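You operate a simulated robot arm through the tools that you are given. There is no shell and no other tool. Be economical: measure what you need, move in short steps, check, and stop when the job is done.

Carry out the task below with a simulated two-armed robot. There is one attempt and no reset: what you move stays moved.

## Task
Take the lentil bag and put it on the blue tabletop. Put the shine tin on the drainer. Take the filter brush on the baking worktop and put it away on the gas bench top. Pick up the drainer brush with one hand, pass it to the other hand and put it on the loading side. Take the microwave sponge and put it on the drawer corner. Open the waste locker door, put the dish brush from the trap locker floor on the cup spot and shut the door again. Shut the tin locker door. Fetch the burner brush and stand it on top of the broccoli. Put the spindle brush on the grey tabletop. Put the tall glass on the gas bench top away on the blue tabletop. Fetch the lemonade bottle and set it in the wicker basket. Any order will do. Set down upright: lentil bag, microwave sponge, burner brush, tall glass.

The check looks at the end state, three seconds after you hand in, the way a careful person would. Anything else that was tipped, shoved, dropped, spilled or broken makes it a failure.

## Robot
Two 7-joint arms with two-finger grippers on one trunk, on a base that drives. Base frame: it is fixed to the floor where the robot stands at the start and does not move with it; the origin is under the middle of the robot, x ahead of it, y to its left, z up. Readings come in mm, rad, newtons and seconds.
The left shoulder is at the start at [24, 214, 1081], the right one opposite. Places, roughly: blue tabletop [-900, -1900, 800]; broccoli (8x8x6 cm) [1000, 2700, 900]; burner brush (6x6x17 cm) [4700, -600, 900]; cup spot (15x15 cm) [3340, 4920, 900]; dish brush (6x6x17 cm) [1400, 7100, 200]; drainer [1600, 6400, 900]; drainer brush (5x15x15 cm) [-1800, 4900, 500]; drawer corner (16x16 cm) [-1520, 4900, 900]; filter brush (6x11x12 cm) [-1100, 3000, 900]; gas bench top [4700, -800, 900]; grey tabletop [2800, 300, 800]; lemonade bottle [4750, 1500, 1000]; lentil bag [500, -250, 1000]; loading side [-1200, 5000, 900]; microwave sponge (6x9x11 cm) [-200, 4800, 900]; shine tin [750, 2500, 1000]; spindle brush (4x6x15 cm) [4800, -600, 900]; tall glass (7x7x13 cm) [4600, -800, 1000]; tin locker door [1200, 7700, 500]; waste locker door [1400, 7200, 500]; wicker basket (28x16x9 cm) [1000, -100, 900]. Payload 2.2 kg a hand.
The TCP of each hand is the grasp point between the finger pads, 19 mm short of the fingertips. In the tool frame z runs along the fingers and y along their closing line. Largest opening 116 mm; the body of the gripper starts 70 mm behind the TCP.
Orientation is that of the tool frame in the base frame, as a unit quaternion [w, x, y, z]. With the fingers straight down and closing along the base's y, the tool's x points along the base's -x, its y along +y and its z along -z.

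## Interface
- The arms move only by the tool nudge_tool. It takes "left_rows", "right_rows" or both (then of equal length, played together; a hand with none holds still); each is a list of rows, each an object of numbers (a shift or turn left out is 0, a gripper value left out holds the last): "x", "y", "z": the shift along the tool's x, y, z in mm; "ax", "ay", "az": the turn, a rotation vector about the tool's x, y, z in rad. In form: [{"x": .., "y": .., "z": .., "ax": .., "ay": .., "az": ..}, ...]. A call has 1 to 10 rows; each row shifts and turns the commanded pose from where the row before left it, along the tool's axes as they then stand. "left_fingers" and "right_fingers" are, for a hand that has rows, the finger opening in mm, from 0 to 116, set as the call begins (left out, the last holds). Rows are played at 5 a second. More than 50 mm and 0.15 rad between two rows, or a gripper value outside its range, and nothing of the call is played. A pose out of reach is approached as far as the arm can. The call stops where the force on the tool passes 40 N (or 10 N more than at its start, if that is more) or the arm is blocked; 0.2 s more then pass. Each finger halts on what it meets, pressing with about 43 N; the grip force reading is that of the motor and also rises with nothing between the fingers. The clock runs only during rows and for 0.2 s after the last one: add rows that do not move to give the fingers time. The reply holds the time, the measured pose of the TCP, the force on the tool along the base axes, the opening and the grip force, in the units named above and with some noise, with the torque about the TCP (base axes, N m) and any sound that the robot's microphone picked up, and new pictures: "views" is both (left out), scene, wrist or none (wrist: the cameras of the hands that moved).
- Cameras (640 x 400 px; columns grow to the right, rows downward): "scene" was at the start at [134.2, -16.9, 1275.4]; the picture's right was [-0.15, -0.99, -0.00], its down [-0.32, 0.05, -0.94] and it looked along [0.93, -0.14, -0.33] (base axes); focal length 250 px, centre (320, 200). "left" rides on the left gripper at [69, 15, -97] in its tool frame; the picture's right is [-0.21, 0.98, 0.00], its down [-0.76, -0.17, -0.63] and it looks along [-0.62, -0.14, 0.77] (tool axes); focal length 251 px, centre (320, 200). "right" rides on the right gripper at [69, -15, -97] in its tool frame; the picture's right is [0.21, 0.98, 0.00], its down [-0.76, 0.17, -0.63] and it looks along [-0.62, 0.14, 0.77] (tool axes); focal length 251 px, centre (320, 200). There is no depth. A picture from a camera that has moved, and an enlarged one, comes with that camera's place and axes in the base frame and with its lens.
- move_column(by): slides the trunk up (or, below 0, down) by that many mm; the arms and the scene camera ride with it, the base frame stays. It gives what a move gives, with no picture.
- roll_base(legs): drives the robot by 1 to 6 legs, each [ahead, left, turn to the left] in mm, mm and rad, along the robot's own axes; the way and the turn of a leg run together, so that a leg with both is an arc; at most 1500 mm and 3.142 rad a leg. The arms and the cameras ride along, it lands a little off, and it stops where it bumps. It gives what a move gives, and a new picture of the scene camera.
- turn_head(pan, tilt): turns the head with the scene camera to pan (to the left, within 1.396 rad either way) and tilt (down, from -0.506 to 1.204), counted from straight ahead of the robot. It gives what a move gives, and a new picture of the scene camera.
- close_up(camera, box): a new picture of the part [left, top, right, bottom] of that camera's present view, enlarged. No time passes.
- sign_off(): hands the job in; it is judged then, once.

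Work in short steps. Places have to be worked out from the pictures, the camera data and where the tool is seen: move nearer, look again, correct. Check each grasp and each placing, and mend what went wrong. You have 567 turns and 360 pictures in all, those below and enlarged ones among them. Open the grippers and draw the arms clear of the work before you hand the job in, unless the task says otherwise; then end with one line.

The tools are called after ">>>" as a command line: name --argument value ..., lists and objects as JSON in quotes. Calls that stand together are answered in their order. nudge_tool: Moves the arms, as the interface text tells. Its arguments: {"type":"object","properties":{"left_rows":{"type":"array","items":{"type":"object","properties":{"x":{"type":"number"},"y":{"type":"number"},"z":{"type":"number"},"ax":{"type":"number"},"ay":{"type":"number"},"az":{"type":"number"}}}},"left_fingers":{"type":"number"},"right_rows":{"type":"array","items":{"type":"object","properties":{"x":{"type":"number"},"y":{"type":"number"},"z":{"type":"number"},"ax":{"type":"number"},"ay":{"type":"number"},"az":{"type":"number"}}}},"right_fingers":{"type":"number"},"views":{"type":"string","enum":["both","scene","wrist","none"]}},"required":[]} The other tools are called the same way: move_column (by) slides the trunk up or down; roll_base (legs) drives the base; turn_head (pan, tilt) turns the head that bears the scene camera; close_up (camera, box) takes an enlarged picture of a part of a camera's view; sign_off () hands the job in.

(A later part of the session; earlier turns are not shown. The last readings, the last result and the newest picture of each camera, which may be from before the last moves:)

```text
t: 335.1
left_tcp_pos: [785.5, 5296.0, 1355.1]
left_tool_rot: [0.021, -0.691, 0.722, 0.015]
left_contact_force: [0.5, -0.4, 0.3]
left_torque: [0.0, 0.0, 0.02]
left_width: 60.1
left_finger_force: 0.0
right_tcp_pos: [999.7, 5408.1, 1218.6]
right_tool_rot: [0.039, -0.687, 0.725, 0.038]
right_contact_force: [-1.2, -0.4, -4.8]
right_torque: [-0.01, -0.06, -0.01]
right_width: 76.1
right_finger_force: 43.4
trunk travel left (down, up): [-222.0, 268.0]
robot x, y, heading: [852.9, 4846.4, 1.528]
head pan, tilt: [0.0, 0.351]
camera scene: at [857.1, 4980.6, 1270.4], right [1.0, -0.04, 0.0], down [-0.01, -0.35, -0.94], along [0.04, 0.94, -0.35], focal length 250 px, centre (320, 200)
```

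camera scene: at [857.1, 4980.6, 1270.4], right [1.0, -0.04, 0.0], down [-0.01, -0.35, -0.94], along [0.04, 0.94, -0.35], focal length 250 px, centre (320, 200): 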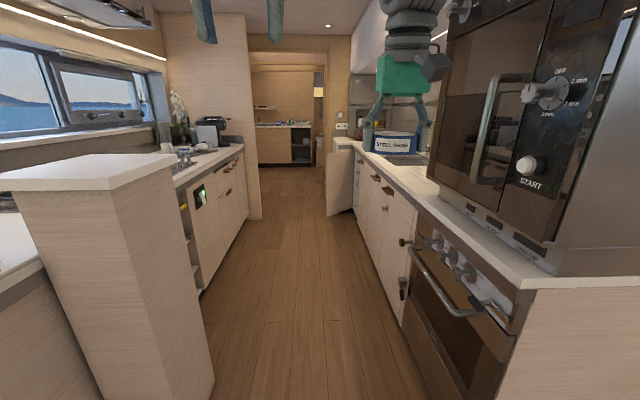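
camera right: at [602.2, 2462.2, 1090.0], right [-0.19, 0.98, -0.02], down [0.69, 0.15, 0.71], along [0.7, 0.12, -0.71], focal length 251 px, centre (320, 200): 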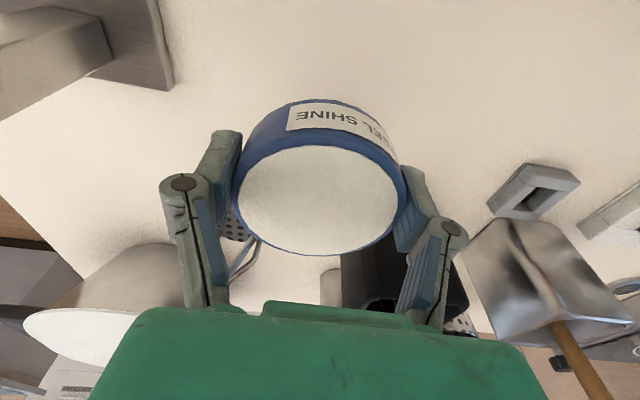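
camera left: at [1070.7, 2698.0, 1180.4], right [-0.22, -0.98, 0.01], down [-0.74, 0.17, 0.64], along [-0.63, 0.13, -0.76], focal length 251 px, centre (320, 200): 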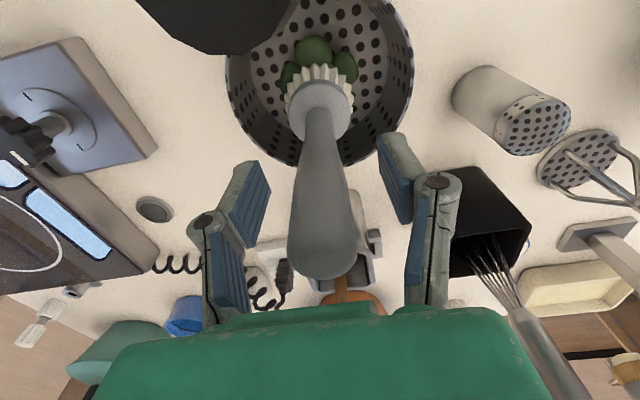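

The galley aisle is clear, and an open door is visible at the far end on the right. I'll drive up to about y 6500 and turn to face the right-hand counter.

>>> roll_base --legs '[[1450, 30, 0.04], [130, 0, 0]]'

```text
t: 343.0
left_tcp_pos: [842.5, 6837.4, 1358.6]
left_tool_rot: [0.023, -0.684, 0.729, 0.016]
left_contact_force: [-0.1, 0.0, -0.8]
left_torque: [0.01, 0.0, 0.0]
left_width: 59.9
left_finger_force: 0.0
right_tcp_pos: [1058.4, 6945.2, 1222.1]
right_tool_rot: [0.04, -0.679, 0.732, 0.039]
right_contact_force: [0.2, 0.4, -4.8]
right_torque: [-0.04, 0.01, -0.01]
right_width: 75.5
right_finger_force: 43.2
trunk travel left (down, up): [-222.0, 268.0]
robot x, y, heading: [900.7, 6387.6, 1.512]
head pan, tilt: [0.0, 0.351]
camera scene: at [907.5, 6523.9, 1270.6], right [1.0, -0.06, 0.0], down [-0.02, -0.35, -0.94], along [0.06, 0.94, -0.35], focal length 250 px, centre (320, 200)
```

scene: 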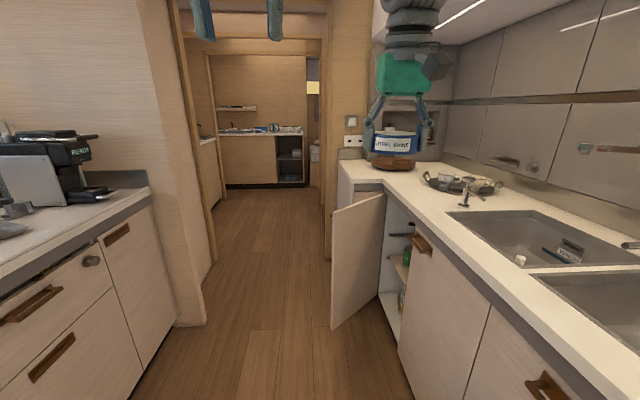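

The open door at the far end is the tin locker door, hinged at about (1400,7690). Now I'll turn right to look at the counter with the drainer.

>>> roll_base --legs '[[0, 0, -1.512]]'

>>> turn_head --pan 0 --tilt 0.55

```text
t: 347.1
left_tcp_pos: [1338.3, 6486.9, 1358.5]
left_tool_rot: [0.029, -0.012, 0.999, -0.002]
left_contact_force: [-0.2, -0.3, -0.7]
left_torque: [0.0, -0.03, 0.0]
left_width: 59.9
left_finger_force: 0.0
right_tcp_pos: [1464.6, 6281.5, 1221.8]
right_tool_rot: [0.058, -0.006, 0.998, 0.002]
right_contact_force: [0.3, -0.8, -4.6]
right_torque: [-0.02, 0.07, -0.02]
right_width: 75.3
right_finger_force: 42.7
trunk travel left (down, up): [-222.0, 268.0]
robot x, y, heading: [899.1, 6387.8, 0.032]
head pan, tilt: [0.0, 0.351]
camera scene: at [1036.7, 6392.4, 1270.4], right [0.03, -1.0, 0.0], down [-0.35, -0.01, -0.94], along [0.94, 0.03, -0.35], focal length 250 px, centre (320, 200)
```

scene: 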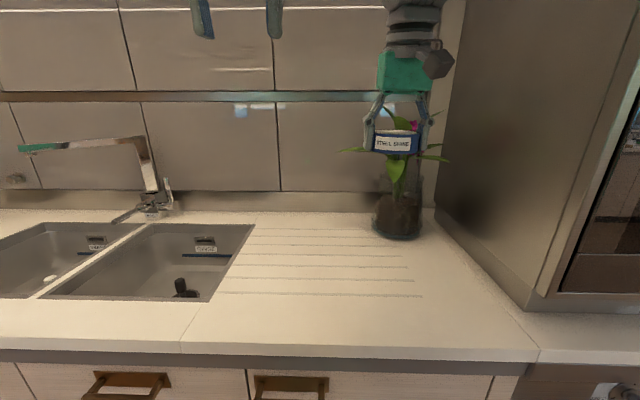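

```text
t: 347.8
left_tcp_pos: [1333.4, 6486.5, 1360.6]
left_tool_rot: [0.03, -0.012, 0.999, -0.003]
left_contact_force: [-0.2, 1.3, -0.6]
left_torque: [0.0, -0.02, 0.01]
left_width: 59.8
left_finger_force: 0.0
right_tcp_pos: [1462.1, 6279.8, 1224.2]
right_tool_rot: [0.058, -0.007, 0.998, 0.002]
right_contact_force: [-0.7, -0.6, -4.3]
right_torque: [-0.02, 0.03, 0.0]
right_width: 75.1
right_finger_force: 42.9
trunk travel left (down, up): [-222.0, 268.0]
robot x, y, heading: [899.7, 6391.9, 0.031]
head pan, tilt: [0.0, 0.55]
camera scene: at [1033.0, 6392.1, 1252.2], right [0.03, -1.0, 0.0], down [-0.53, -0.02, -0.85], along [0.85, 0.03, -0.53], focal length 250 px, centre (320, 200)
```

scene: 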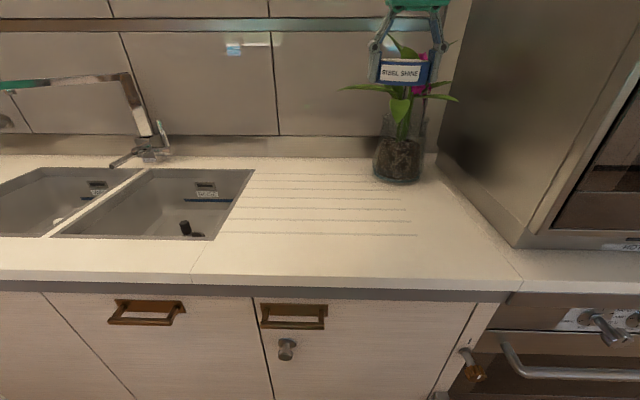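

The drainer is the grooved drainboard, centre about (1590,6400). I'll move forward and left so the right hand is over it.

>>> roll_base --legs '[[110, 125, -0.032]]'

>>> move_column --by -200

>>> nudge_tool --right_rows '[{}, {}, {}, {}, {}, {}, {}, {}, {}, {}]' --views "both"

```text
t: 349.2
left_tcp_pos: [1444.1, 6591.4, 1361.5]
left_tool_rot: [0.031, 0.004, 1.0, 0.001]
left_contact_force: [1.0, -0.8, 0.0]
left_torque: [0.02, 0.03, 0.0]
left_width: 59.9
left_finger_force: 0.1
right_tcp_pos: [1564.5, 6382.7, 1222.7]
right_tool_rot: [0.058, 0.01, 0.998, 0.005]
right_contact_force: [-0.3, -0.5, -3.8]
right_torque: [0.05, 0.03, -0.02]
right_width: 75.0
right_finger_force: 43.1
trunk travel left (down, up): [-222.0, 268.0]
robot x, y, heading: [1008.5, 6521.3, -0.003]
head pan, tilt: [0.0, 0.55]
camera scene: at [1138.7, 6499.3, 1252.1], right [0.0, -1.0, -0.01], down [-0.53, 0.01, -0.85], along [0.85, 0.0, -0.53], focal length 250 px, centre (320, 200)
```

scene: 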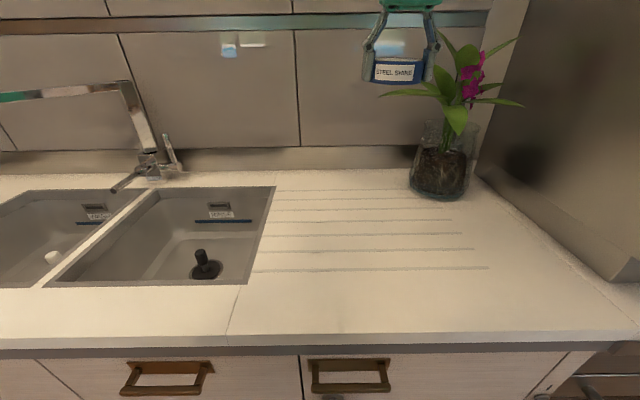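

```text
t: 351.4
left_tcp_pos: [1441.1, 6598.2, 1162.2]
left_tool_rot: [0.031, 0.005, 1.0, -0.001]
left_contact_force: [0.9, -0.3, 0.0]
left_torque: [0.07, -0.01, -0.01]
left_width: 59.9
left_finger_force: 0.1
right_tcp_pos: [1561.4, 6389.3, 1025.2]
right_tool_rot: [0.059, 0.012, 0.998, 0.001]
right_contact_force: [-0.2, -1.4, -4.1]
right_torque: [0.03, -0.01, -0.01]
right_width: 74.8
right_finger_force: 43.4
trunk travel left (down, up): [-22.0, 468.0]
robot x, y, heading: [1008.9, 6518.2, 0.001]
head pan, tilt: [0.0, 0.55]
```

```text
t: 353.6
left_tcp_pos: [1440.4, 6625.3, 1161.7]
left_tool_rot: [0.032, 0.003, 0.999, -0.012]
left_contact_force: [-0.1, 0.9, -0.1]
left_torque: [-0.11, 0.01, 0.0]
left_width: 60.1
left_finger_force: 0.0
right_tcp_pos: [1559.8, 6414.0, 1027.5]
right_tool_rot: [0.059, 0.008, 0.998, -0.007]
right_contact_force: [0.7, 1.5, -4.4]
right_torque: [-0.12, -0.01, -0.04]
right_width: 74.4
right_finger_force: 43.1
trunk travel left (down, up): [-22.0, 468.0]
robot x, y, heading: [1008.2, 6521.3, -0.002]
head pan, tilt: [0.0, 0.55]
camera scene: at [1138.7, 6532.2, 1052.1], right [0.0, -1.0, 0.01], down [-0.53, -0.01, -0.85], along [0.85, -0.01, -0.53], focal length 250 px, centre (320, 200)
camera right: at [1481.6, 6402.7, 1115.0], right [-0.2, 0.98, -0.04], down [0.68, 0.16, 0.72], along [0.71, 0.11, -0.7], focal length 251 px, centre (320, 200)
```

scene: 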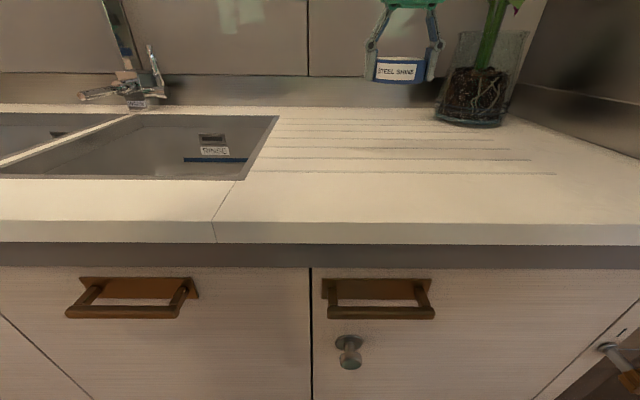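
right: 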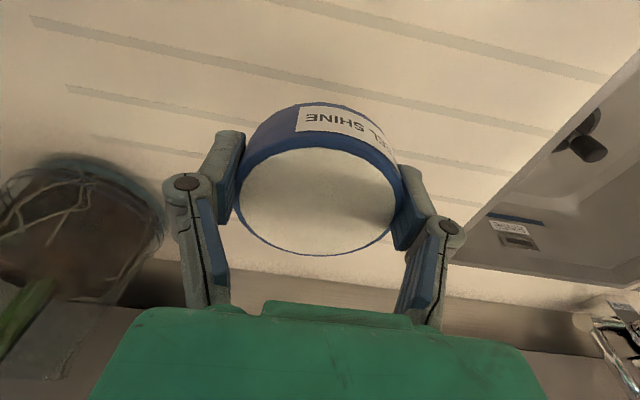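

The tin is over the drainboard. Lowering slowly until contact.

>>> nudge_tool --right_rows '[{"z": 20}, {"z": 20}, {"z": 20}, {"z": 10}, {}, {}, {}, {}, {}, {}]' --views "none"

>>> nudge_tool --right_rows '[{"z": 6}, {"z": 4}, {"z": 4}, {"z": 4}, {"z": 4}, {"z": 4}, {"z": 4}, {"z": 4}]' --views "none"

```text
t: 355.8
left_tcp_pos: [1441.4, 6616.2, 1161.9]
left_tool_rot: [0.032, 0.004, 0.999, -0.009]
left_contact_force: [-0.1, 0.9, -0.2]
left_torque: [-0.02, 0.0, -0.02]
left_width: 60.2
left_finger_force: 0.1
right_tcp_pos: [1568.7, 6403.8, 956.7]
right_tool_rot: [0.059, 0.009, 0.998, -0.004]
right_contact_force: [-0.1, 0.2, -3.6]
right_torque: [-0.05, 0.03, 0.0]
right_width: 74.6
right_finger_force: 42.8
trunk travel left (down, up): [-22.0, 468.0]
robot x, y, heading: [1006.2, 6522.6, -0.002]
head pan, tilt: [0.0, 0.55]
```

```text
t: 357.6
left_tcp_pos: [1440.8, 6612.9, 1161.3]
left_tool_rot: [0.032, 0.005, 0.999, -0.007]
left_contact_force: [-0.2, 0.3, 0.4]
left_torque: [-0.01, 0.0, 0.01]
left_width: 59.9
left_finger_force: 0.1
right_tcp_pos: [1573.4, 6401.6, 921.6]
right_tool_rot: [0.06, 0.008, 0.998, -0.003]
right_contact_force: [0.1, 0.0, -3.6]
right_torque: [-0.01, 0.01, 0.01]
right_width: 74.3
right_finger_force: 43.0
trunk travel left (down, up): [-22.0, 468.0]
robot x, y, heading: [1006.3, 6521.6, -0.001]
head pan, tilt: [0.0, 0.55]
```

>>> nudge_tool --right_rows '[{"z": 3}, {"z": 3}, {"z": 3}, {"z": 3}, {"z": 3}]' --views "wrist"

```text
t: 358.6
left_tcp_pos: [1439.6, 6609.7, 1163.0]
left_tool_rot: [0.031, 0.005, 0.999, -0.006]
left_contact_force: [0.0, -0.6, -0.7]
left_torque: [-0.01, 0.0, -0.01]
left_width: 60.1
left_finger_force: 0.0
right_tcp_pos: [1574.7, 6399.3, 919.8]
right_tool_rot: [0.067, 0.01, 0.998, -0.001]
right_contact_force: [-3.8, -1.7, 11.8]
right_torque: [-0.06, 0.41, 0.03]
right_width: 74.2
right_finger_force: 42.6
trunk travel left (down, up): [-22.0, 468.0]
robot x, y, heading: [1006.4, 6523.9, -0.004]
head pan, tilt: [0.0, 0.55]
stopped in row 4 (right hand): the force on the tool passed its limit at 43 N (the readings are from after the stop); the commanded pose is now the measured one
camera right: at [1493.7, 6387.5, 1005.6], right [-0.19, 0.98, -0.03], down [0.67, 0.15, 0.73], along [0.72, 0.12, -0.68], focal length 251 px, centre (320, 200)
```

right: 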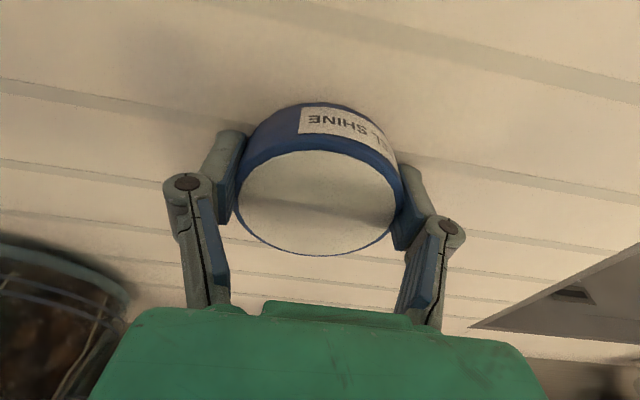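

It is resting on the drainboard. Release and rise.

>>> nudge_tool --right_rows '[{}, {}, {}, {}, {"z": -20}, {"z": -40}, {"z": -40}, {"z": -40}]' --right_fingers 112 --views "scene"

```text
t: 360.4
left_tcp_pos: [1438.8, 6610.0, 1162.8]
left_tool_rot: [0.033, 0.005, 0.999, -0.007]
left_contact_force: [0.5, 0.1, 1.3]
left_torque: [-0.01, 0.0, 0.0]
left_width: 59.7
left_finger_force: 0.1
right_tcp_pos: [1555.5, 6400.5, 1055.6]
right_tool_rot: [0.066, 0.011, 0.998, -0.001]
right_contact_force: [-0.3, -0.1, -0.6]
right_torque: [0.0, 0.03, -0.01]
right_width: 111.8
right_finger_force: 0.1
trunk travel left (down, up): [-22.0, 468.0]
robot x, y, heading: [1006.7, 6521.1, -0.007]
head pan, tilt: [0.0, 0.55]
camera scene: at [1137.7, 6517.5, 1052.3], right [0.0, -1.0, 0.0], down [-0.53, 0.0, -0.85], along [0.85, 0.0, -0.53], focal length 250 px, centre (320, 200)
```

scene: 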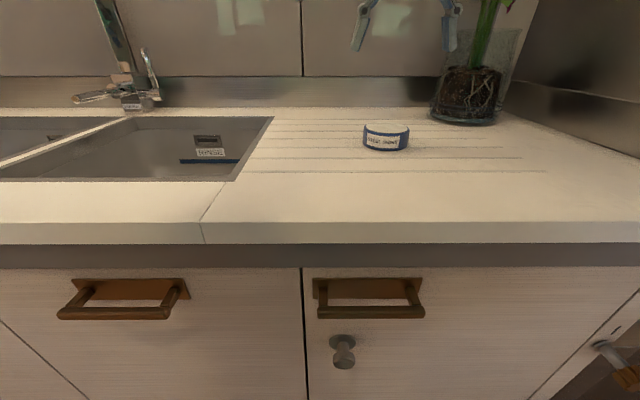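

The tin is on the drainer. Next come the lockers: raise a bit, back off, move north facing the cabinets, and look down.

>>> move_column --by 150

>>> turn_head --pan 0 --tilt 0.75

>>> roll_base --legs '[[-300, 0, 0], [0, 500, 0]]'

```text
t: 362.1
left_tcp_pos: [1440.5, 6609.4, 1312.8]
left_tool_rot: [0.032, 0.005, 0.999, -0.006]
left_contact_force: [0.1, 0.6, -0.7]
left_torque: [0.01, 0.01, 0.01]
left_width: 60.1
left_finger_force: 0.2
right_tcp_pos: [1555.7, 6399.6, 1206.4]
right_tool_rot: [0.067, 0.011, 0.998, 0.0]
right_contact_force: [0.0, -0.6, 0.7]
right_torque: [0.02, -0.03, 0.01]
right_width: 112.3
right_finger_force: 0.0
trunk travel left (down, up): [-172.0, 318.0]
robot x, y, heading: [1005.8, 6520.9, 0.0]
head pan, tilt: [0.0, 0.55]
```

```text
t: 362.9
left_tcp_pos: [1440.7, 6609.4, 1313.2]
left_tool_rot: [0.032, 0.005, 0.999, -0.006]
left_contact_force: [0.1, 0.5, -0.3]
left_torque: [0.0, -0.04, -0.01]
left_width: 60.0
left_finger_force: 0.0
right_tcp_pos: [1555.7, 6399.9, 1207.6]
right_tool_rot: [0.066, 0.01, 0.998, -0.002]
right_contact_force: [1.0, 0.6, 0.4]
right_torque: [-0.05, 0.01, -0.01]
right_width: 111.9
right_finger_force: 0.1
trunk travel left (down, up): [-172.0, 318.0]
robot x, y, heading: [1008.8, 6518.6, -0.002]
head pan, tilt: [0.0, 0.75]
camera scene: at [1131.7, 6517.3, 1185.0], right [0.0, -1.0, 0.0], down [-0.68, 0.0, -0.73], along [0.73, 0.0, -0.68], focal length 250 px, centre (320, 200)
```

scene: 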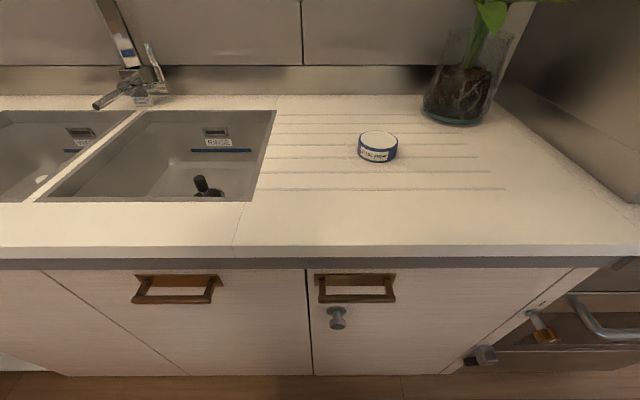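

```text
t: 367.5
left_tcp_pos: [1142.6, 7107.4, 1313.6]
left_tool_rot: [0.031, 0.008, 0.999, -0.001]
left_contact_force: [-0.2, -1.1, -1.1]
left_torque: [0.09, 0.02, 0.01]
left_width: 60.1
left_finger_force: 0.0
right_tcp_pos: [1257.8, 6898.5, 1205.3]
right_tool_rot: [0.066, 0.013, 0.998, 0.003]
right_contact_force: [-0.2, -0.4, -0.2]
right_torque: [0.09, 0.01, 0.0]
right_width: 112.2
right_finger_force: 0.1
trunk travel left (down, up): [-172.0, 318.0]
robot x, y, heading: [710.3, 7035.2, -0.007]
head pan, tilt: [0.0, 0.75]
camera scene: at [833.8, 7015.2, 1184.8], right [-0.01, -1.0, -0.01], down [-0.68, 0.02, -0.73], along [0.73, 0.0, -0.68], focal length 250 px, centre (320, 200)
```

scene: 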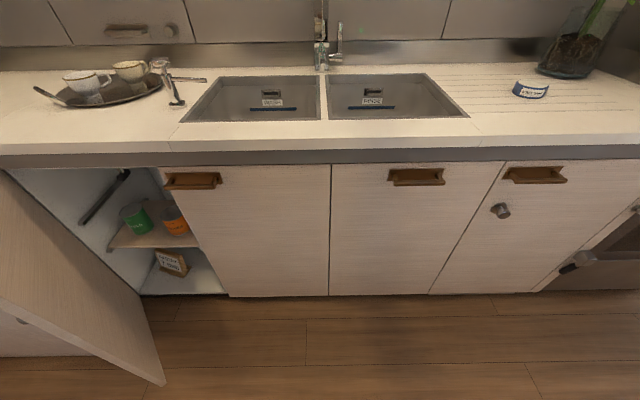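

Door A (between the open locker and the sink doors, handle at about (1340,7355,770)) is the waste locker door, hinged on its south side. The open tin locker door comes first; I'll look at it with the head panned left.

>>> turn_head --pan 0.6 --tilt 0.6

```text
t: 368.5
left_tcp_pos: [1139.4, 7131.3, 1313.1]
left_tool_rot: [0.033, 0.007, 0.999, -0.01]
left_contact_force: [0.2, -0.7, 0.3]
left_torque: [-0.02, 0.02, 0.02]
left_width: 60.0
left_finger_force: 0.1
right_tcp_pos: [1255.0, 6920.3, 1209.0]
right_tool_rot: [0.067, 0.012, 0.998, -0.005]
right_contact_force: [0.0, 1.4, -0.3]
right_torque: [-0.07, 0.02, 0.02]
right_width: 112.2
right_finger_force: 0.1
trunk travel left (down, up): [-172.0, 318.0]
robot x, y, heading: [709.9, 7030.4, -0.012]
head pan, tilt: [0.6, 0.6]
camera scene: at [824.5, 7081.4, 1197.8], right [0.56, -0.83, 0.0], down [-0.47, -0.31, -0.82], along [0.68, 0.46, -0.57], focal length 250 px, centre (320, 200)
```

scene: 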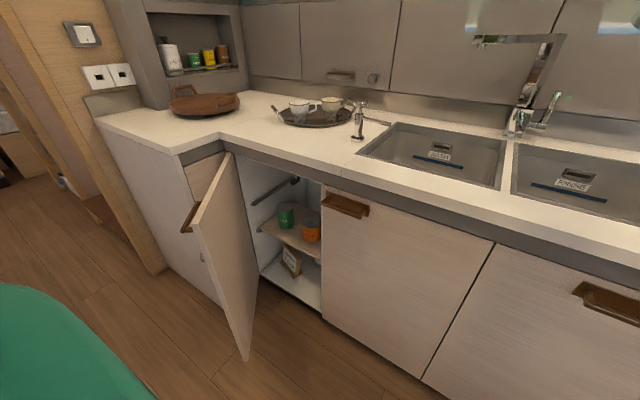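

The tin locker door is open about 53°, free edge near (1038,7596), hinge near (1365,7840). I'll position the robot so the left hand, pointing forward with closed fingers, can push it shut with the base.

>>> roll_base --legs '[[-230, 0, 0], [0, 470, 0.012]]'

>>> nudge_tool --left_rows '[{"ay": -0.15}, {"ay": -0.15}, {"ay": -0.15}, {"ay": -0.15}, {"ay": -0.15}, {"ay": -0.15}, {"ay": -0.15}, {"ay": -0.15}, {"ay": -0.15}, {"ay": -0.15}]' --left_fingers 0 --views "none"

```text
t: 372.6
left_tcp_pos: [914.5, 7573.5, 1314.6]
left_tool_rot: [0.033, 0.009, 0.999, -0.001]
left_contact_force: [0.7, -1.2, -1.0]
left_torque: [0.07, 0.01, 0.01]
left_width: 60.1
left_finger_force: 0.0
right_tcp_pos: [1027.7, 7366.1, 1207.9]
right_tool_rot: [0.067, 0.013, 0.998, 0.003]
right_contact_force: [-0.9, -1.3, 0.2]
right_torque: [0.06, -0.04, 0.01]
right_width: 111.9
right_finger_force: 0.1
trunk travel left (down, up): [-172.0, 318.0]
robot x, y, heading: [482.3, 7496.4, -0.005]
head pan, tilt: [0.6, 0.6]
camera scene: at [598.0, 7527.1, 1198.4], right [0.56, -0.83, -0.01], down [-0.47, -0.3, -0.83], along [0.68, 0.47, -0.56], focal length 250 px, centre (320, 200)
```

scene: 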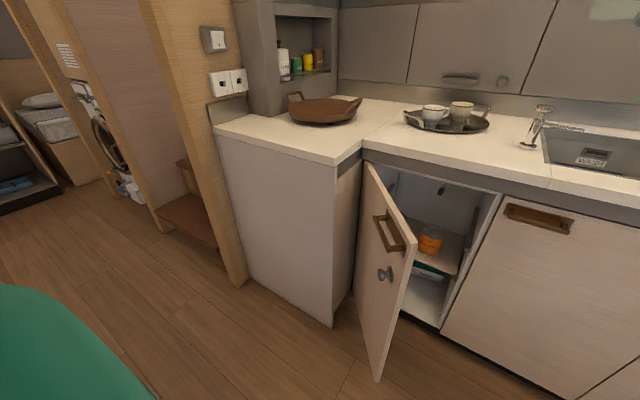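

```text
t: 375.0
left_tcp_pos: [922.7, 7603.8, 1329.6]
left_tool_rot: [0.708, -0.035, 0.705, -0.014]
left_contact_force: [-0.8, -0.1, 0.0]
left_torque: [-0.01, -0.02, 0.03]
left_width: 0.2
left_finger_force: 28.3
right_tcp_pos: [1021.7, 7370.1, 1212.0]
right_tool_rot: [0.071, 0.014, 0.997, 0.001]
right_contact_force: [0.4, -0.6, 0.0]
right_torque: [0.0, 0.04, 0.02]
right_width: 112.3
right_finger_force: 0.1
trunk travel left (down, up): [-172.0, 318.0]
robot x, y, heading: [482.3, 7492.9, -0.013]
head pan, tilt: [0.6, 0.6]
stopped in row 10 (left hand): the arm was blocked; the commanded pose is now the measured one
```

The left hand now points forward. I'll lower the trunk and bring the hand down to door height below its knob.

>>> move_column --by -165

>>> nudge_tool --left_rows '[{"x": 45}, {"x": 45}, {"x": 45}, {"x": 45}, {"x": 45}, {"x": 45}, {"x": 45}, {"x": 45}, {"x": 45}, {"x": 45}]' --views "none"

```text
t: 376.9
left_tcp_pos: [923.9, 7611.0, 1165.1]
left_tool_rot: [0.708, -0.036, 0.706, -0.016]
left_contact_force: [1.1, -0.6, -0.4]
left_torque: [0.01, 0.02, 0.03]
left_width: 0.0
left_finger_force: 28.9
right_tcp_pos: [1022.1, 7377.9, 1046.3]
right_tool_rot: [0.07, 0.014, 0.997, -0.003]
right_contact_force: [-0.3, 0.0, -0.5]
right_torque: [-0.01, -0.01, 0.02]
right_width: 111.8
right_finger_force: 0.1
trunk travel left (down, up): [-7.0, 483.0]
robot x, y, heading: [485.4, 7496.9, -0.012]
head pan, tilt: [0.6, 0.6]
```

```text
t: 377.9
left_tcp_pos: [957.1, 7611.0, 1074.0]
left_tool_rot: [0.737, -0.119, 0.664, -0.041]
left_contact_force: [-0.2, -0.4, 0.0]
left_torque: [0.01, -0.03, 0.0]
left_width: 0.0
left_finger_force: 28.5
right_tcp_pos: [1022.0, 7377.2, 1047.9]
right_tool_rot: [0.071, 0.013, 0.997, -0.002]
right_contact_force: [0.1, -0.9, -0.2]
right_torque: [0.0, -0.07, 0.01]
right_width: 112.0
right_finger_force: 0.0
trunk travel left (down, up): [-7.0, 483.0]
robot x, y, heading: [485.5, 7494.6, -0.008]
head pan, tilt: [0.6, 0.6]
stopped in row 4 (left hand): the arm was blocked; the commanded pose is now the measured one
```

The forward-pointing arm is too folded to go lower. I'll tilt the hand to about 40° below horizontal and use a higher contact point (z about 750).

>>> nudge_tool --left_rows '[{"ax": 0.005, "ay": 0.133, "az": 0.043}, {"ax": 0.005, "ay": 0.133, "az": 0.043}, {"ax": 0.005, "ay": 0.133, "az": 0.043}, {"ax": 0.005, "ay": 0.133, "az": 0.043}, {"ax": 0.005, "ay": 0.133, "az": 0.043}, {"ax": 0.005, "ay": 0.133, "az": 0.043}]' --views "none"

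>>> nudge_tool --left_rows '[{"x": 30, "z": 25}, {"x": 30, "z": 25}, {"x": 30, "z": 25}, {"x": 30, "z": 25}]' --views "scene"

```text
t: 379.3
left_tcp_pos: [954.3, 7607.6, 1071.9]
left_tool_rot: [0.421, 0.009, 0.907, 0.001]
left_contact_force: [-0.2, 0.1, 0.0]
left_torque: [0.02, 0.01, -0.01]
left_width: 0.0
left_finger_force: 29.0
right_tcp_pos: [1020.5, 7378.6, 1048.2]
right_tool_rot: [0.07, 0.013, 0.997, -0.002]
right_contact_force: [0.3, 0.5, -0.2]
right_torque: [0.0, 0.0, -0.03]
right_width: 112.1
right_finger_force: 0.1
trunk travel left (down, up): [-7.0, 483.0]
robot x, y, heading: [479.2, 7496.5, -0.007]
head pan, tilt: [0.6, 0.6]
```

```text
t: 380.3
left_tcp_pos: [955.8, 7610.4, 916.7]
left_tool_rot: [0.422, 0.01, 0.907, 0.0]
left_contact_force: [-0.4, -0.4, -0.8]
left_torque: [-0.02, 0.01, 0.04]
left_width: 0.0
left_finger_force: 28.7
right_tcp_pos: [1021.1, 7378.1, 1046.9]
right_tool_rot: [0.071, 0.013, 0.997, -0.001]
right_contact_force: [0.7, -1.1, 0.1]
right_torque: [-0.01, 0.01, -0.01]
right_width: 111.8
right_finger_force: 0.0
trunk travel left (down, up): [-7.0, 483.0]
robot x, y, heading: [481.4, 7498.2, -0.011]
head pan, tilt: [0.6, 0.6]
camera scene: at [597.4, 7543.1, 1032.8], right [0.56, -0.83, 0.0], down [-0.47, -0.32, -0.82], along [0.68, 0.46, -0.57], focal length 250 px, centre (320, 200)
```

scene: 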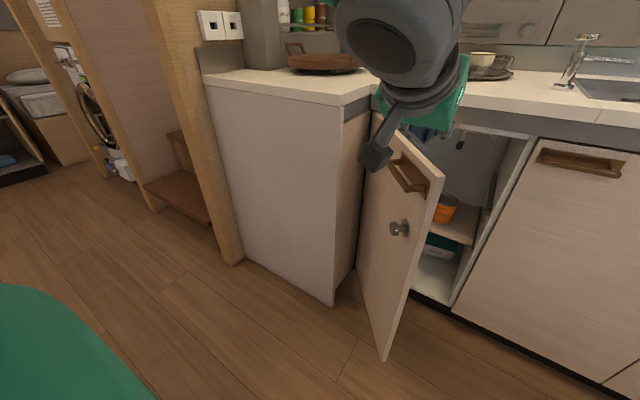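

That works. I'll continue down to z about 740 and shift 40 mm to +y.

>>> nudge_tool --left_rows '[{"x": 33, "z": 28, "y": 10}, {"x": 33, "z": 28, "y": 10}, {"x": 33, "z": 28, "y": 10}, {"x": 33, "z": 28, "y": 10}]' --views "scene"

```text
t: 381.3
left_tcp_pos: [953.5, 7649.6, 738.2]
left_tool_rot: [0.422, 0.008, 0.907, 0.0]
left_contact_force: [0.5, 0.0, 0.2]
left_torque: [-0.01, -0.01, -0.01]
left_width: 0.1
left_finger_force: 28.4
right_tcp_pos: [1022.6, 7380.0, 1046.9]
right_tool_rot: [0.07, 0.013, 0.997, -0.004]
right_contact_force: [-0.1, 0.2, -0.1]
right_torque: [-0.03, 0.03, -0.01]
right_width: 112.1
right_finger_force: 0.0
trunk travel left (down, up): [-7.0, 483.0]
robot x, y, heading: [481.6, 7493.9, -0.01]
head pan, tilt: [0.6, 0.6]
camera scene: at [598.8, 7545.9, 1032.5], right [0.56, -0.83, 0.0], down [-0.47, -0.32, -0.82], along [0.68, 0.46, -0.57], focal length 250 px, centre (320, 200)
```

scene: 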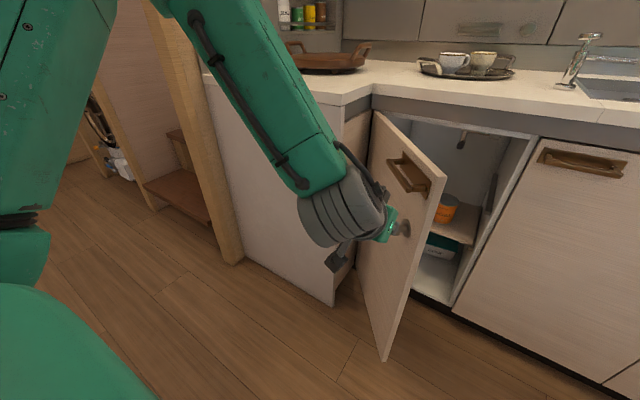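

The arm goes low well. I'll go a bit lower, under the knob, then push by driving ahead.

>>> nudge_tool --left_rows '[{"x": 33, "z": 28}, {"x": 33, "z": 28}, {"x": 33, "z": 28}, {"x": 33, "z": 28}]' --views "none"

>>> roll_base --legs '[[200, 0, 0.01]]'

```text
t: 382.3
left_tcp_pos: [953.7, 7653.0, 565.5]
left_tool_rot: [0.422, 0.009, 0.907, 0.001]
left_contact_force: [0.1, -0.1, -0.1]
left_torque: [-0.01, 0.0, -0.01]
left_width: 0.2
left_finger_force: 28.5
right_tcp_pos: [1021.4, 7379.4, 1047.8]
right_tool_rot: [0.071, 0.013, 0.997, -0.003]
right_contact_force: [0.2, 0.3, -0.7]
right_torque: [-0.01, 0.05, -0.02]
right_width: 111.9
right_finger_force: 0.0
trunk travel left (down, up): [-7.0, 483.0]
robot x, y, heading: [482.0, 7495.2, -0.01]
head pan, tilt: [0.6, 0.6]
```

```text
t: 383.9
left_tcp_pos: [1150.8, 7654.2, 565.8]
left_tool_rot: [0.422, 0.006, 0.907, 0.003]
left_contact_force: [0.7, 0.2, 0.6]
left_torque: [0.0, -0.01, 0.0]
left_width: 0.0
left_finger_force: 28.4
right_tcp_pos: [1221.2, 7379.7, 1046.2]
right_tool_rot: [0.07, 0.01, 0.998, -0.002]
right_contact_force: [0.3, -0.2, -0.3]
right_torque: [-0.03, 0.02, 0.02]
right_width: 111.8
right_finger_force: 0.0
trunk travel left (down, up): [-7.0, 483.0]
robot x, y, heading: [679.6, 7496.3, -0.003]
head pan, tilt: [0.6, 0.6]
camera scene: at [796.8, 7543.7, 1032.6], right [0.56, -0.83, 0.0], down [-0.47, -0.32, -0.82], along [0.68, 0.46, -0.57], focal length 250 px, centre (320, 200)
```

scene: 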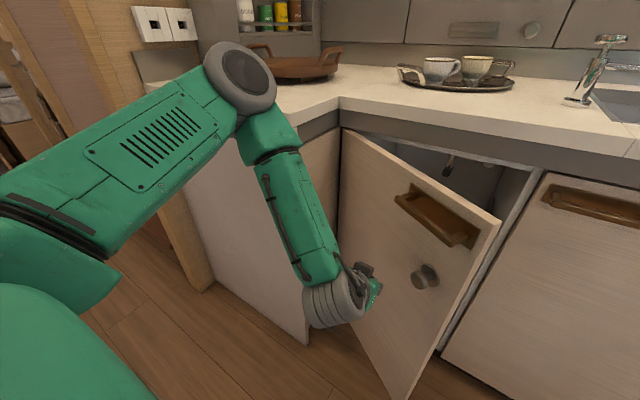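

The door is swinging shut. Drive on 170 mm.

>>> roll_base --legs '[[170, 0, 0]]'

```text
t: 385.3
left_tcp_pos: [1320.6, 7647.4, 580.8]
left_tool_rot: [0.434, 0.011, 0.901, 0.005]
left_contact_force: [0.1, 0.0, -0.5]
left_torque: [-0.04, 0.01, -0.01]
left_width: 0.0
left_finger_force: 29.1
right_tcp_pos: [1379.6, 7369.6, 1053.6]
right_tool_rot: [0.076, 0.013, 0.997, 0.002]
right_contact_force: [0.3, 0.4, -0.8]
right_torque: [0.01, 0.01, 0.0]
right_width: 112.1
right_finger_force: 0.1
trunk travel left (down, up): [-7.0, 483.0]
robot x, y, heading: [850.6, 7497.4, -0.007]
head pan, tilt: [0.6, 0.6]
camera scene: at [954.7, 7529.1, 1036.1], right [0.56, -0.83, -0.01], down [-0.46, -0.31, -0.83], along [0.69, 0.47, -0.55], focal length 250 px, centre (320, 200)
```

scene: 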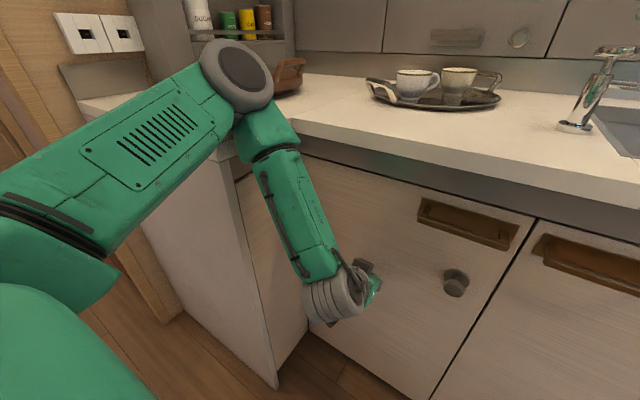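

The door looks flush. I'll back off and verify.

>>> roll_base --legs '[[-350, 0, 0]]'

```text
t: 387.6
left_tcp_pos: [974.5, 7660.4, 573.5]
left_tool_rot: [0.43, 0.004, 0.903, 0.001]
left_contact_force: [0.1, 1.0, -0.3]
left_torque: [0.04, -0.02, -0.02]
left_width: 0.0
left_finger_force: 28.3
right_tcp_pos: [1039.2, 7389.0, 1050.5]
right_tool_rot: [0.071, 0.01, 0.997, -0.004]
right_contact_force: [-1.2, -0.1, -0.3]
right_torque: [-0.03, 0.01, 0.01]
right_width: 111.9
right_finger_force: 0.2
trunk travel left (down, up): [-7.0, 483.0]
robot x, y, heading: [503.3, 7493.1, -0.0]
head pan, tilt: [0.6, 0.6]
camera scene: at [615.7, 7544.9, 1032.8], right [0.56, -0.83, 0.0], down [-0.47, -0.32, -0.82], along [0.68, 0.47, -0.57], focal length 250 px, centre (320, 200)
```

scene: 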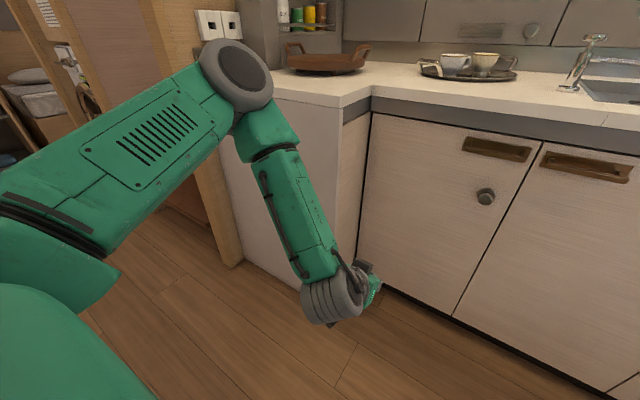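

The tin locker door is shut. Now the waste door handle: zoom in to see its shape.

>>> close_up --camera "scene" --box '[440, 110, 640, 235]'

```text
3.20 times, centred on (540, 172) of scene
camera zoom: at [615.7, 7544.9, 1032.8], right [0.56, -0.83, 0.0], down [-0.47, -0.32, -0.82], along [0.68, 0.47, -0.57], focal length 799 px, centre (-384, 288)
```

zoom: 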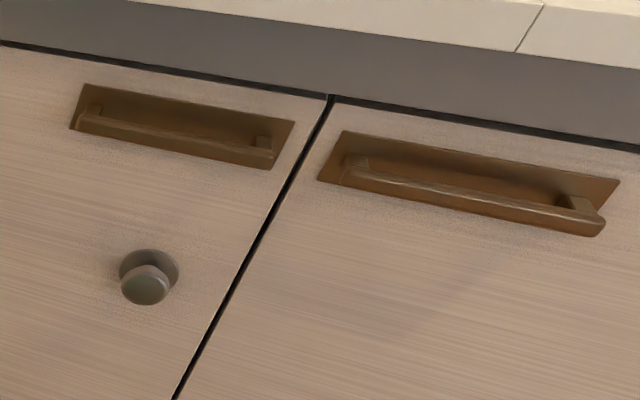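

It is a horizontal bar at about (1335,7340,772), 125 mm long. I'll turn the right hand to point forward with its closing line vertical.

>>> nudge_tool --right_rows '[{"ax": -0.0801, "ay": -0.0775, "az": 0.0899}, {"ax": -0.0801, "ay": -0.0775, "az": 0.0899}, {"ax": -0.0801, "ay": -0.0775, "az": 0.0899}, {"ax": -0.0801, "ay": -0.0775, "az": 0.0899}, {"ax": -0.0801, "ay": -0.0775, "az": 0.0899}, {"ax": -0.0801, "ay": -0.0775, "az": 0.0899}, {"ax": -0.0801, "ay": -0.0775, "az": 0.0899}]' --right_fingers 70 --views "none"

>>> nudge_tool --right_rows '[{"ax": -0.0801, "ay": -0.0775, "az": 0.0899}, {"ax": -0.0801, "ay": -0.0775, "az": 0.0899}, {"ax": -0.0801, "ay": -0.0775, "az": 0.0899}, {"ax": -0.0801, "ay": -0.0775, "az": 0.0899}, {"ax": -0.0801, "ay": -0.0775, "az": 0.0899}, {"ax": -0.0801, "ay": -0.0775, "az": 0.0899}, {"ax": -0.0801, "ay": -0.0775, "az": 0.0899}]' --views "none"

```text
t: 389.2
left_tcp_pos: [973.5, 7658.9, 576.0]
left_tool_rot: [0.43, 0.004, 0.903, 0.001]
left_contact_force: [0.4, 0.2, -0.1]
left_torque: [-0.01, -0.01, 0.06]
left_width: 0.0
left_finger_force: 28.5
right_tcp_pos: [1036.4, 7387.4, 1051.8]
right_tool_rot: [0.326, 0.288, 0.854, 0.286]
right_contact_force: [-0.3, -0.1, 0.0]
right_torque: [0.01, 0.0, -0.01]
right_width: 70.0
right_finger_force: 0.0
trunk travel left (down, up): [-7.0, 483.0]
robot x, y, heading: [494.1, 7495.9, 0.007]
head pan, tilt: [0.6, 0.6]
```

```text
t: 390.8
left_tcp_pos: [973.6, 7659.9, 574.2]
left_tool_rot: [0.43, 0.004, 0.903, 0.001]
left_contact_force: [0.7, -0.3, -0.5]
left_torque: [0.0, 0.01, -0.03]
left_width: 0.0
left_finger_force: 29.0
right_tcp_pos: [1037.8, 7389.2, 1050.4]
right_tool_rot: [0.501, 0.497, 0.5, 0.502]
right_contact_force: [0.1, 0.1, -0.2]
right_torque: [0.02, 0.03, -0.05]
right_width: 69.8
right_finger_force: 0.0
trunk travel left (down, up): [-7.0, 483.0]
robot x, y, heading: [503.9, 7496.4, 0.001]
head pan, tilt: [0.6, 0.6]
```

Orientation reached. Now lower the right hand to handle height.

>>> nudge_tool --right_rows '[{"x": -7, "y": -40}, {"x": -7, "y": -40}, {"x": -7, "y": -40}, {"x": -7, "y": -40}, {"x": -7, "y": -40}, {"x": -7, "y": -40}, {"x": -7, "y": -38}]' --views "both"

```text
t: 392.4
left_tcp_pos: [973.5, 7657.7, 575.3]
left_tool_rot: [0.431, 0.004, 0.903, 0.002]
left_contact_force: [1.0, 0.1, -0.7]
left_torque: [0.0, 0.0, -0.04]
left_width: 0.0
left_finger_force: 28.8
right_tcp_pos: [1014.8, 7300.1, 950.2]
right_tool_rot: [0.495, 0.499, 0.508, 0.498]
right_contact_force: [-0.3, 0.5, 0.1]
right_torque: [0.0, -0.01, 0.03]
right_width: 69.9
right_finger_force: 0.1
right hand out of reach, approached as far as the arm can: row 2, 3, 4, 5, 6, 7
trunk travel left (down, up): [-7.0, 483.0]
robot x, y, heading: [502.8, 7496.7, -0.002]
head pan, tilt: [0.6, 0.6]
camera scene: at [616.3, 7542.9, 1032.8], right [0.56, -0.83, 0.0], down [-0.47, -0.32, -0.82], along [0.68, 0.47, -0.57], focal length 250 px, centre (320, 200)
camera right: at [916.6, 7370.1, 935.6], right [0.01, 0.22, 0.98], down [-0.62, -0.76, 0.18], along [0.78, -0.61, 0.13], focal length 251 px, centre (320, 200)
```

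scene: 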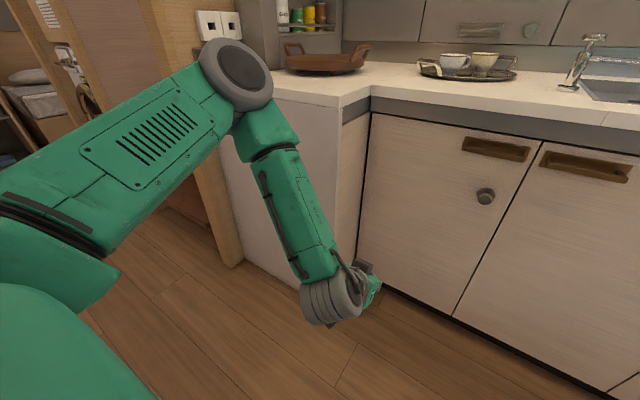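
right: 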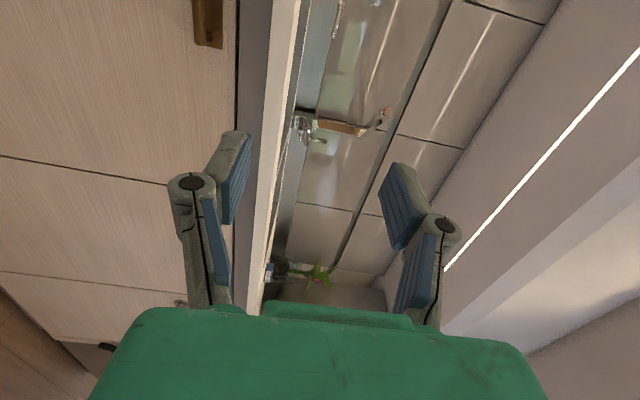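

The fold limit blocks it. I'll extend the hand forward while going down.

>>> nudge_tool --right_rows '[{"z": 40, "x": 8}, {"z": 40, "x": 8}, {"z": 30, "y": -35}, {"z": 20, "y": -40}, {"y": -45}, {"y": -45}]' --views "none"

```text
t: 393.8
left_tcp_pos: [972.4, 7658.1, 574.7]
left_tool_rot: [0.432, 0.005, 0.902, 0.001]
left_contact_force: [-0.8, 0.0, 0.8]
left_torque: [-0.01, -0.02, -0.01]
left_width: 0.1
left_finger_force: 28.8
right_tcp_pos: [1124.9, 7290.6, 957.5]
right_tool_rot: [0.491, 0.502, 0.513, 0.494]
right_contact_force: [0.3, 0.4, 0.5]
right_torque: [0.0, -0.02, -0.02]
right_width: 70.2
right_finger_force: 0.0
right hand out of reach, approached as far as the arm can: row 1, 2, 3, 4, 5, 6
trunk travel left (down, up): [-7.0, 483.0]
robot x, y, heading: [500.7, 7495.2, 0.0]
head pan, tilt: [0.6, 0.6]
```

Still limited with the hand level. I'll pitch it 40° downward with the same roll and try again.

>>> nudge_tool --right_rows '[{"ax": 0.14, "z": -10}, {"ax": 0.14, "z": -10}, {"ax": 0.14, "z": -10}, {"ax": 0.14}, {"ax": 0.14}]' --views "none"

>>> nudge_tool --right_rows '[{"y": -34, "z": 29}, {"y": -34, "z": 29}, {"y": -34, "z": 29}, {"y": -34, "z": 29}]' --views "none"

```text
t: 395.0
left_tcp_pos: [973.9, 7658.4, 575.4]
left_tool_rot: [0.431, 0.005, 0.902, 0.001]
left_contact_force: [-0.3, -0.1, -1.0]
left_torque: [0.03, 0.0, 0.01]
left_width: 0.0
left_finger_force: 28.3
right_tcp_pos: [1097.5, 7290.8, 960.7]
right_tool_rot: [0.3, 0.638, 0.643, 0.299]
right_contact_force: [-0.7, -0.3, -0.7]
right_torque: [-0.01, 0.0, -0.02]
right_width: 69.9
right_finger_force: 0.0
trunk travel left (down, up): [-7.0, 483.0]
robot x, y, heading: [502.8, 7496.3, -0.004]
head pan, tilt: [0.6, 0.6]
```

```text
t: 396.0
left_tcp_pos: [972.8, 7658.0, 575.3]
left_tool_rot: [0.43, 0.006, 0.903, 0.001]
left_contact_force: [0.4, 0.3, 0.1]
left_torque: [-0.02, -0.03, -0.01]
left_width: 0.1
left_finger_force: 28.4
right_tcp_pos: [1101.6, 7286.5, 783.7]
right_tool_rot: [0.301, 0.638, 0.642, 0.3]
right_contact_force: [-0.4, -0.6, 0.5]
right_torque: [0.02, 0.01, 0.04]
right_width: 70.0
right_finger_force: 0.1
trunk travel left (down, up): [-7.0, 483.0]
robot x, y, heading: [503.1, 7496.2, -0.003]
head pan, tilt: [0.6, 0.6]
```

Good, z 784 is reachable pitched down. I'll drive closer, shift to y 7340, and flatten the pitch to about 20° so the hand clears the counter overhang.

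>>> roll_base --legs '[[110, 0, 0]]'

>>> nudge_tool --right_rows '[{"x": 18, "ax": -0.12}, {"x": 18, "ax": -0.12}, {"x": 17, "ax": -0.12}, {}]' --right_fingers 40 --views "both"

```text
t: 397.2
left_tcp_pos: [1085.7, 7658.5, 574.7]
left_tool_rot: [0.431, 0.005, 0.903, 0.0]
left_contact_force: [0.0, -0.1, -0.4]
left_torque: [-0.02, 0.02, -0.01]
left_width: 0.0
left_finger_force: 28.5
right_tcp_pos: [1214.5, 7288.3, 782.9]
right_tool_rot: [0.3, 0.638, 0.643, 0.299]
right_contact_force: [-0.3, -0.1, -1.0]
right_torque: [0.01, 0.0, 0.02]
right_width: 69.9
right_finger_force: 0.1
trunk travel left (down, up): [-7.0, 483.0]
robot x, y, heading: [617.4, 7496.8, -0.004]
head pan, tilt: [0.6, 0.6]
camera scene: at [729.4, 7543.9, 1032.6], right [0.56, -0.83, 0.0], down [-0.47, -0.32, -0.82], along [0.68, 0.47, -0.57], focal length 250 px, centre (320, 200)
```

scene: 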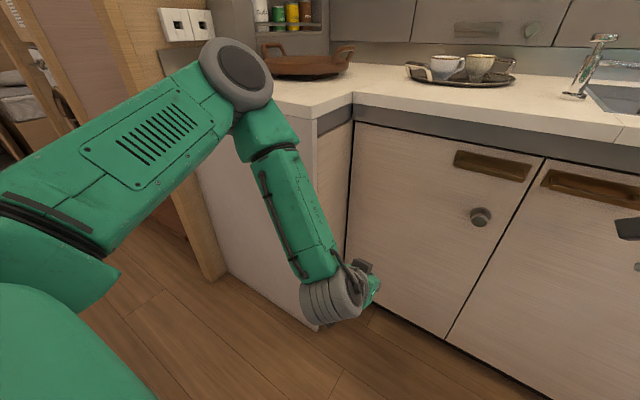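

```text
t: 398.2
left_tcp_pos: [1084.0, 7657.6, 577.3]
left_tool_rot: [0.432, 0.005, 0.902, 0.001]
left_contact_force: [-0.7, 0.5, 0.1]
left_torque: [-0.01, 0.0, 0.01]
left_width: 0.1
left_finger_force: 28.9
right_tcp_pos: [1209.6, 7341.4, 785.1]
right_tool_rot: [0.41, 0.574, 0.578, 0.409]
right_contact_force: [0.3, 0.2, -0.5]
right_torque: [0.02, -0.02, 0.0]
right_width: 40.2
right_finger_force: 0.1
trunk travel left (down, up): [-7.0, 483.0]
robot x, y, heading: [612.3, 7499.8, -0.002]
head pan, tilt: [0.6, 0.6]
camera scene: at [728.6, 7543.7, 1032.8], right [0.56, -0.83, 0.0], down [-0.47, -0.32, -0.82], along [0.68, 0.47, -0.57], focal length 250 px, centre (320, 200)
camera right: at [1113.3, 7410.6, 802.4], right [0.32, 0.22, 0.92], down [-0.54, -0.76, 0.37], along [0.78, -0.61, -0.12], focal length 251 px, centre (320, 200)
```

scene: 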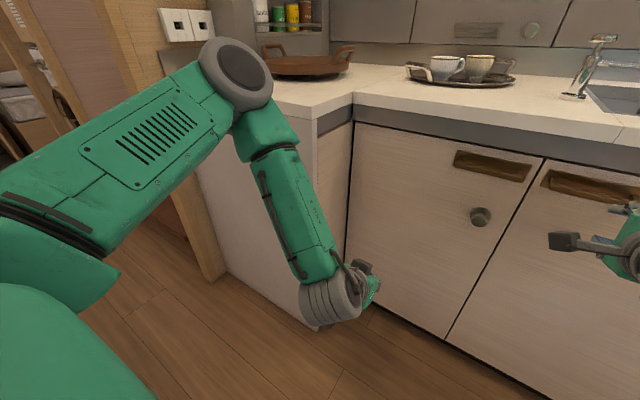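
right: 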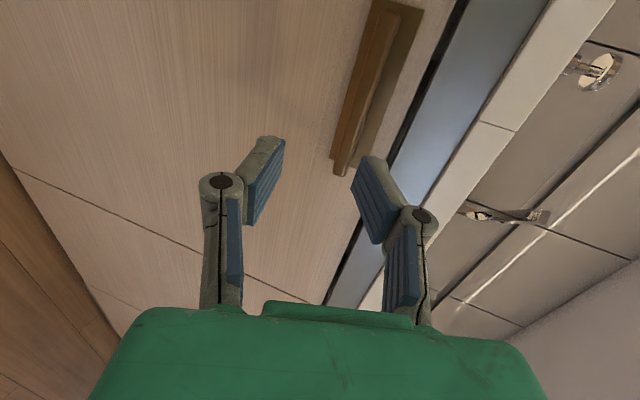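

The bar centre is at about (1332,7352,775). I'll line up and approach along the tool axis, stopping short to check.

>>> nudge_tool --right_rows '[{"y": 30, "x": 6}, {"z": 30}, {"z": 30}, {"z": 20}, {}]' --views "wrist"

```text
t: 399.4
left_tcp_pos: [1083.3, 7658.2, 575.7]
left_tool_rot: [0.432, 0.005, 0.902, 0.001]
left_contact_force: [-1.2, 1.0, 0.1]
left_torque: [-0.01, 0.01, 0.0]
left_width: 0.0
left_finger_force: 28.0
right_tcp_pos: [1297.2, 7347.2, 786.7]
right_tool_rot: [0.411, 0.573, 0.578, 0.41]
right_contact_force: [0.5, -0.5, 0.0]
right_torque: [0.01, 0.04, 0.0]
right_width: 40.1
right_finger_force: 0.1
trunk travel left (down, up): [-7.0, 483.0]
robot x, y, heading: [613.7, 7493.1, 0.001]
head pan, tilt: [0.6, 0.6]
camera right: at [1200.6, 7417.4, 803.1], right [0.32, 0.22, 0.92], down [-0.54, -0.76, 0.37], along [0.78, -0.61, -0.12], focal length 251 px, centre (320, 200)
```

right: 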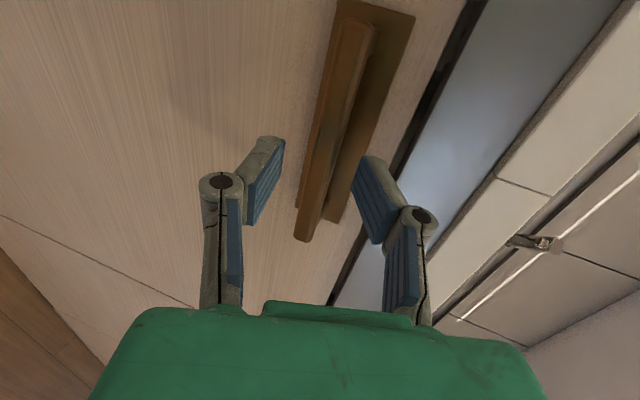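

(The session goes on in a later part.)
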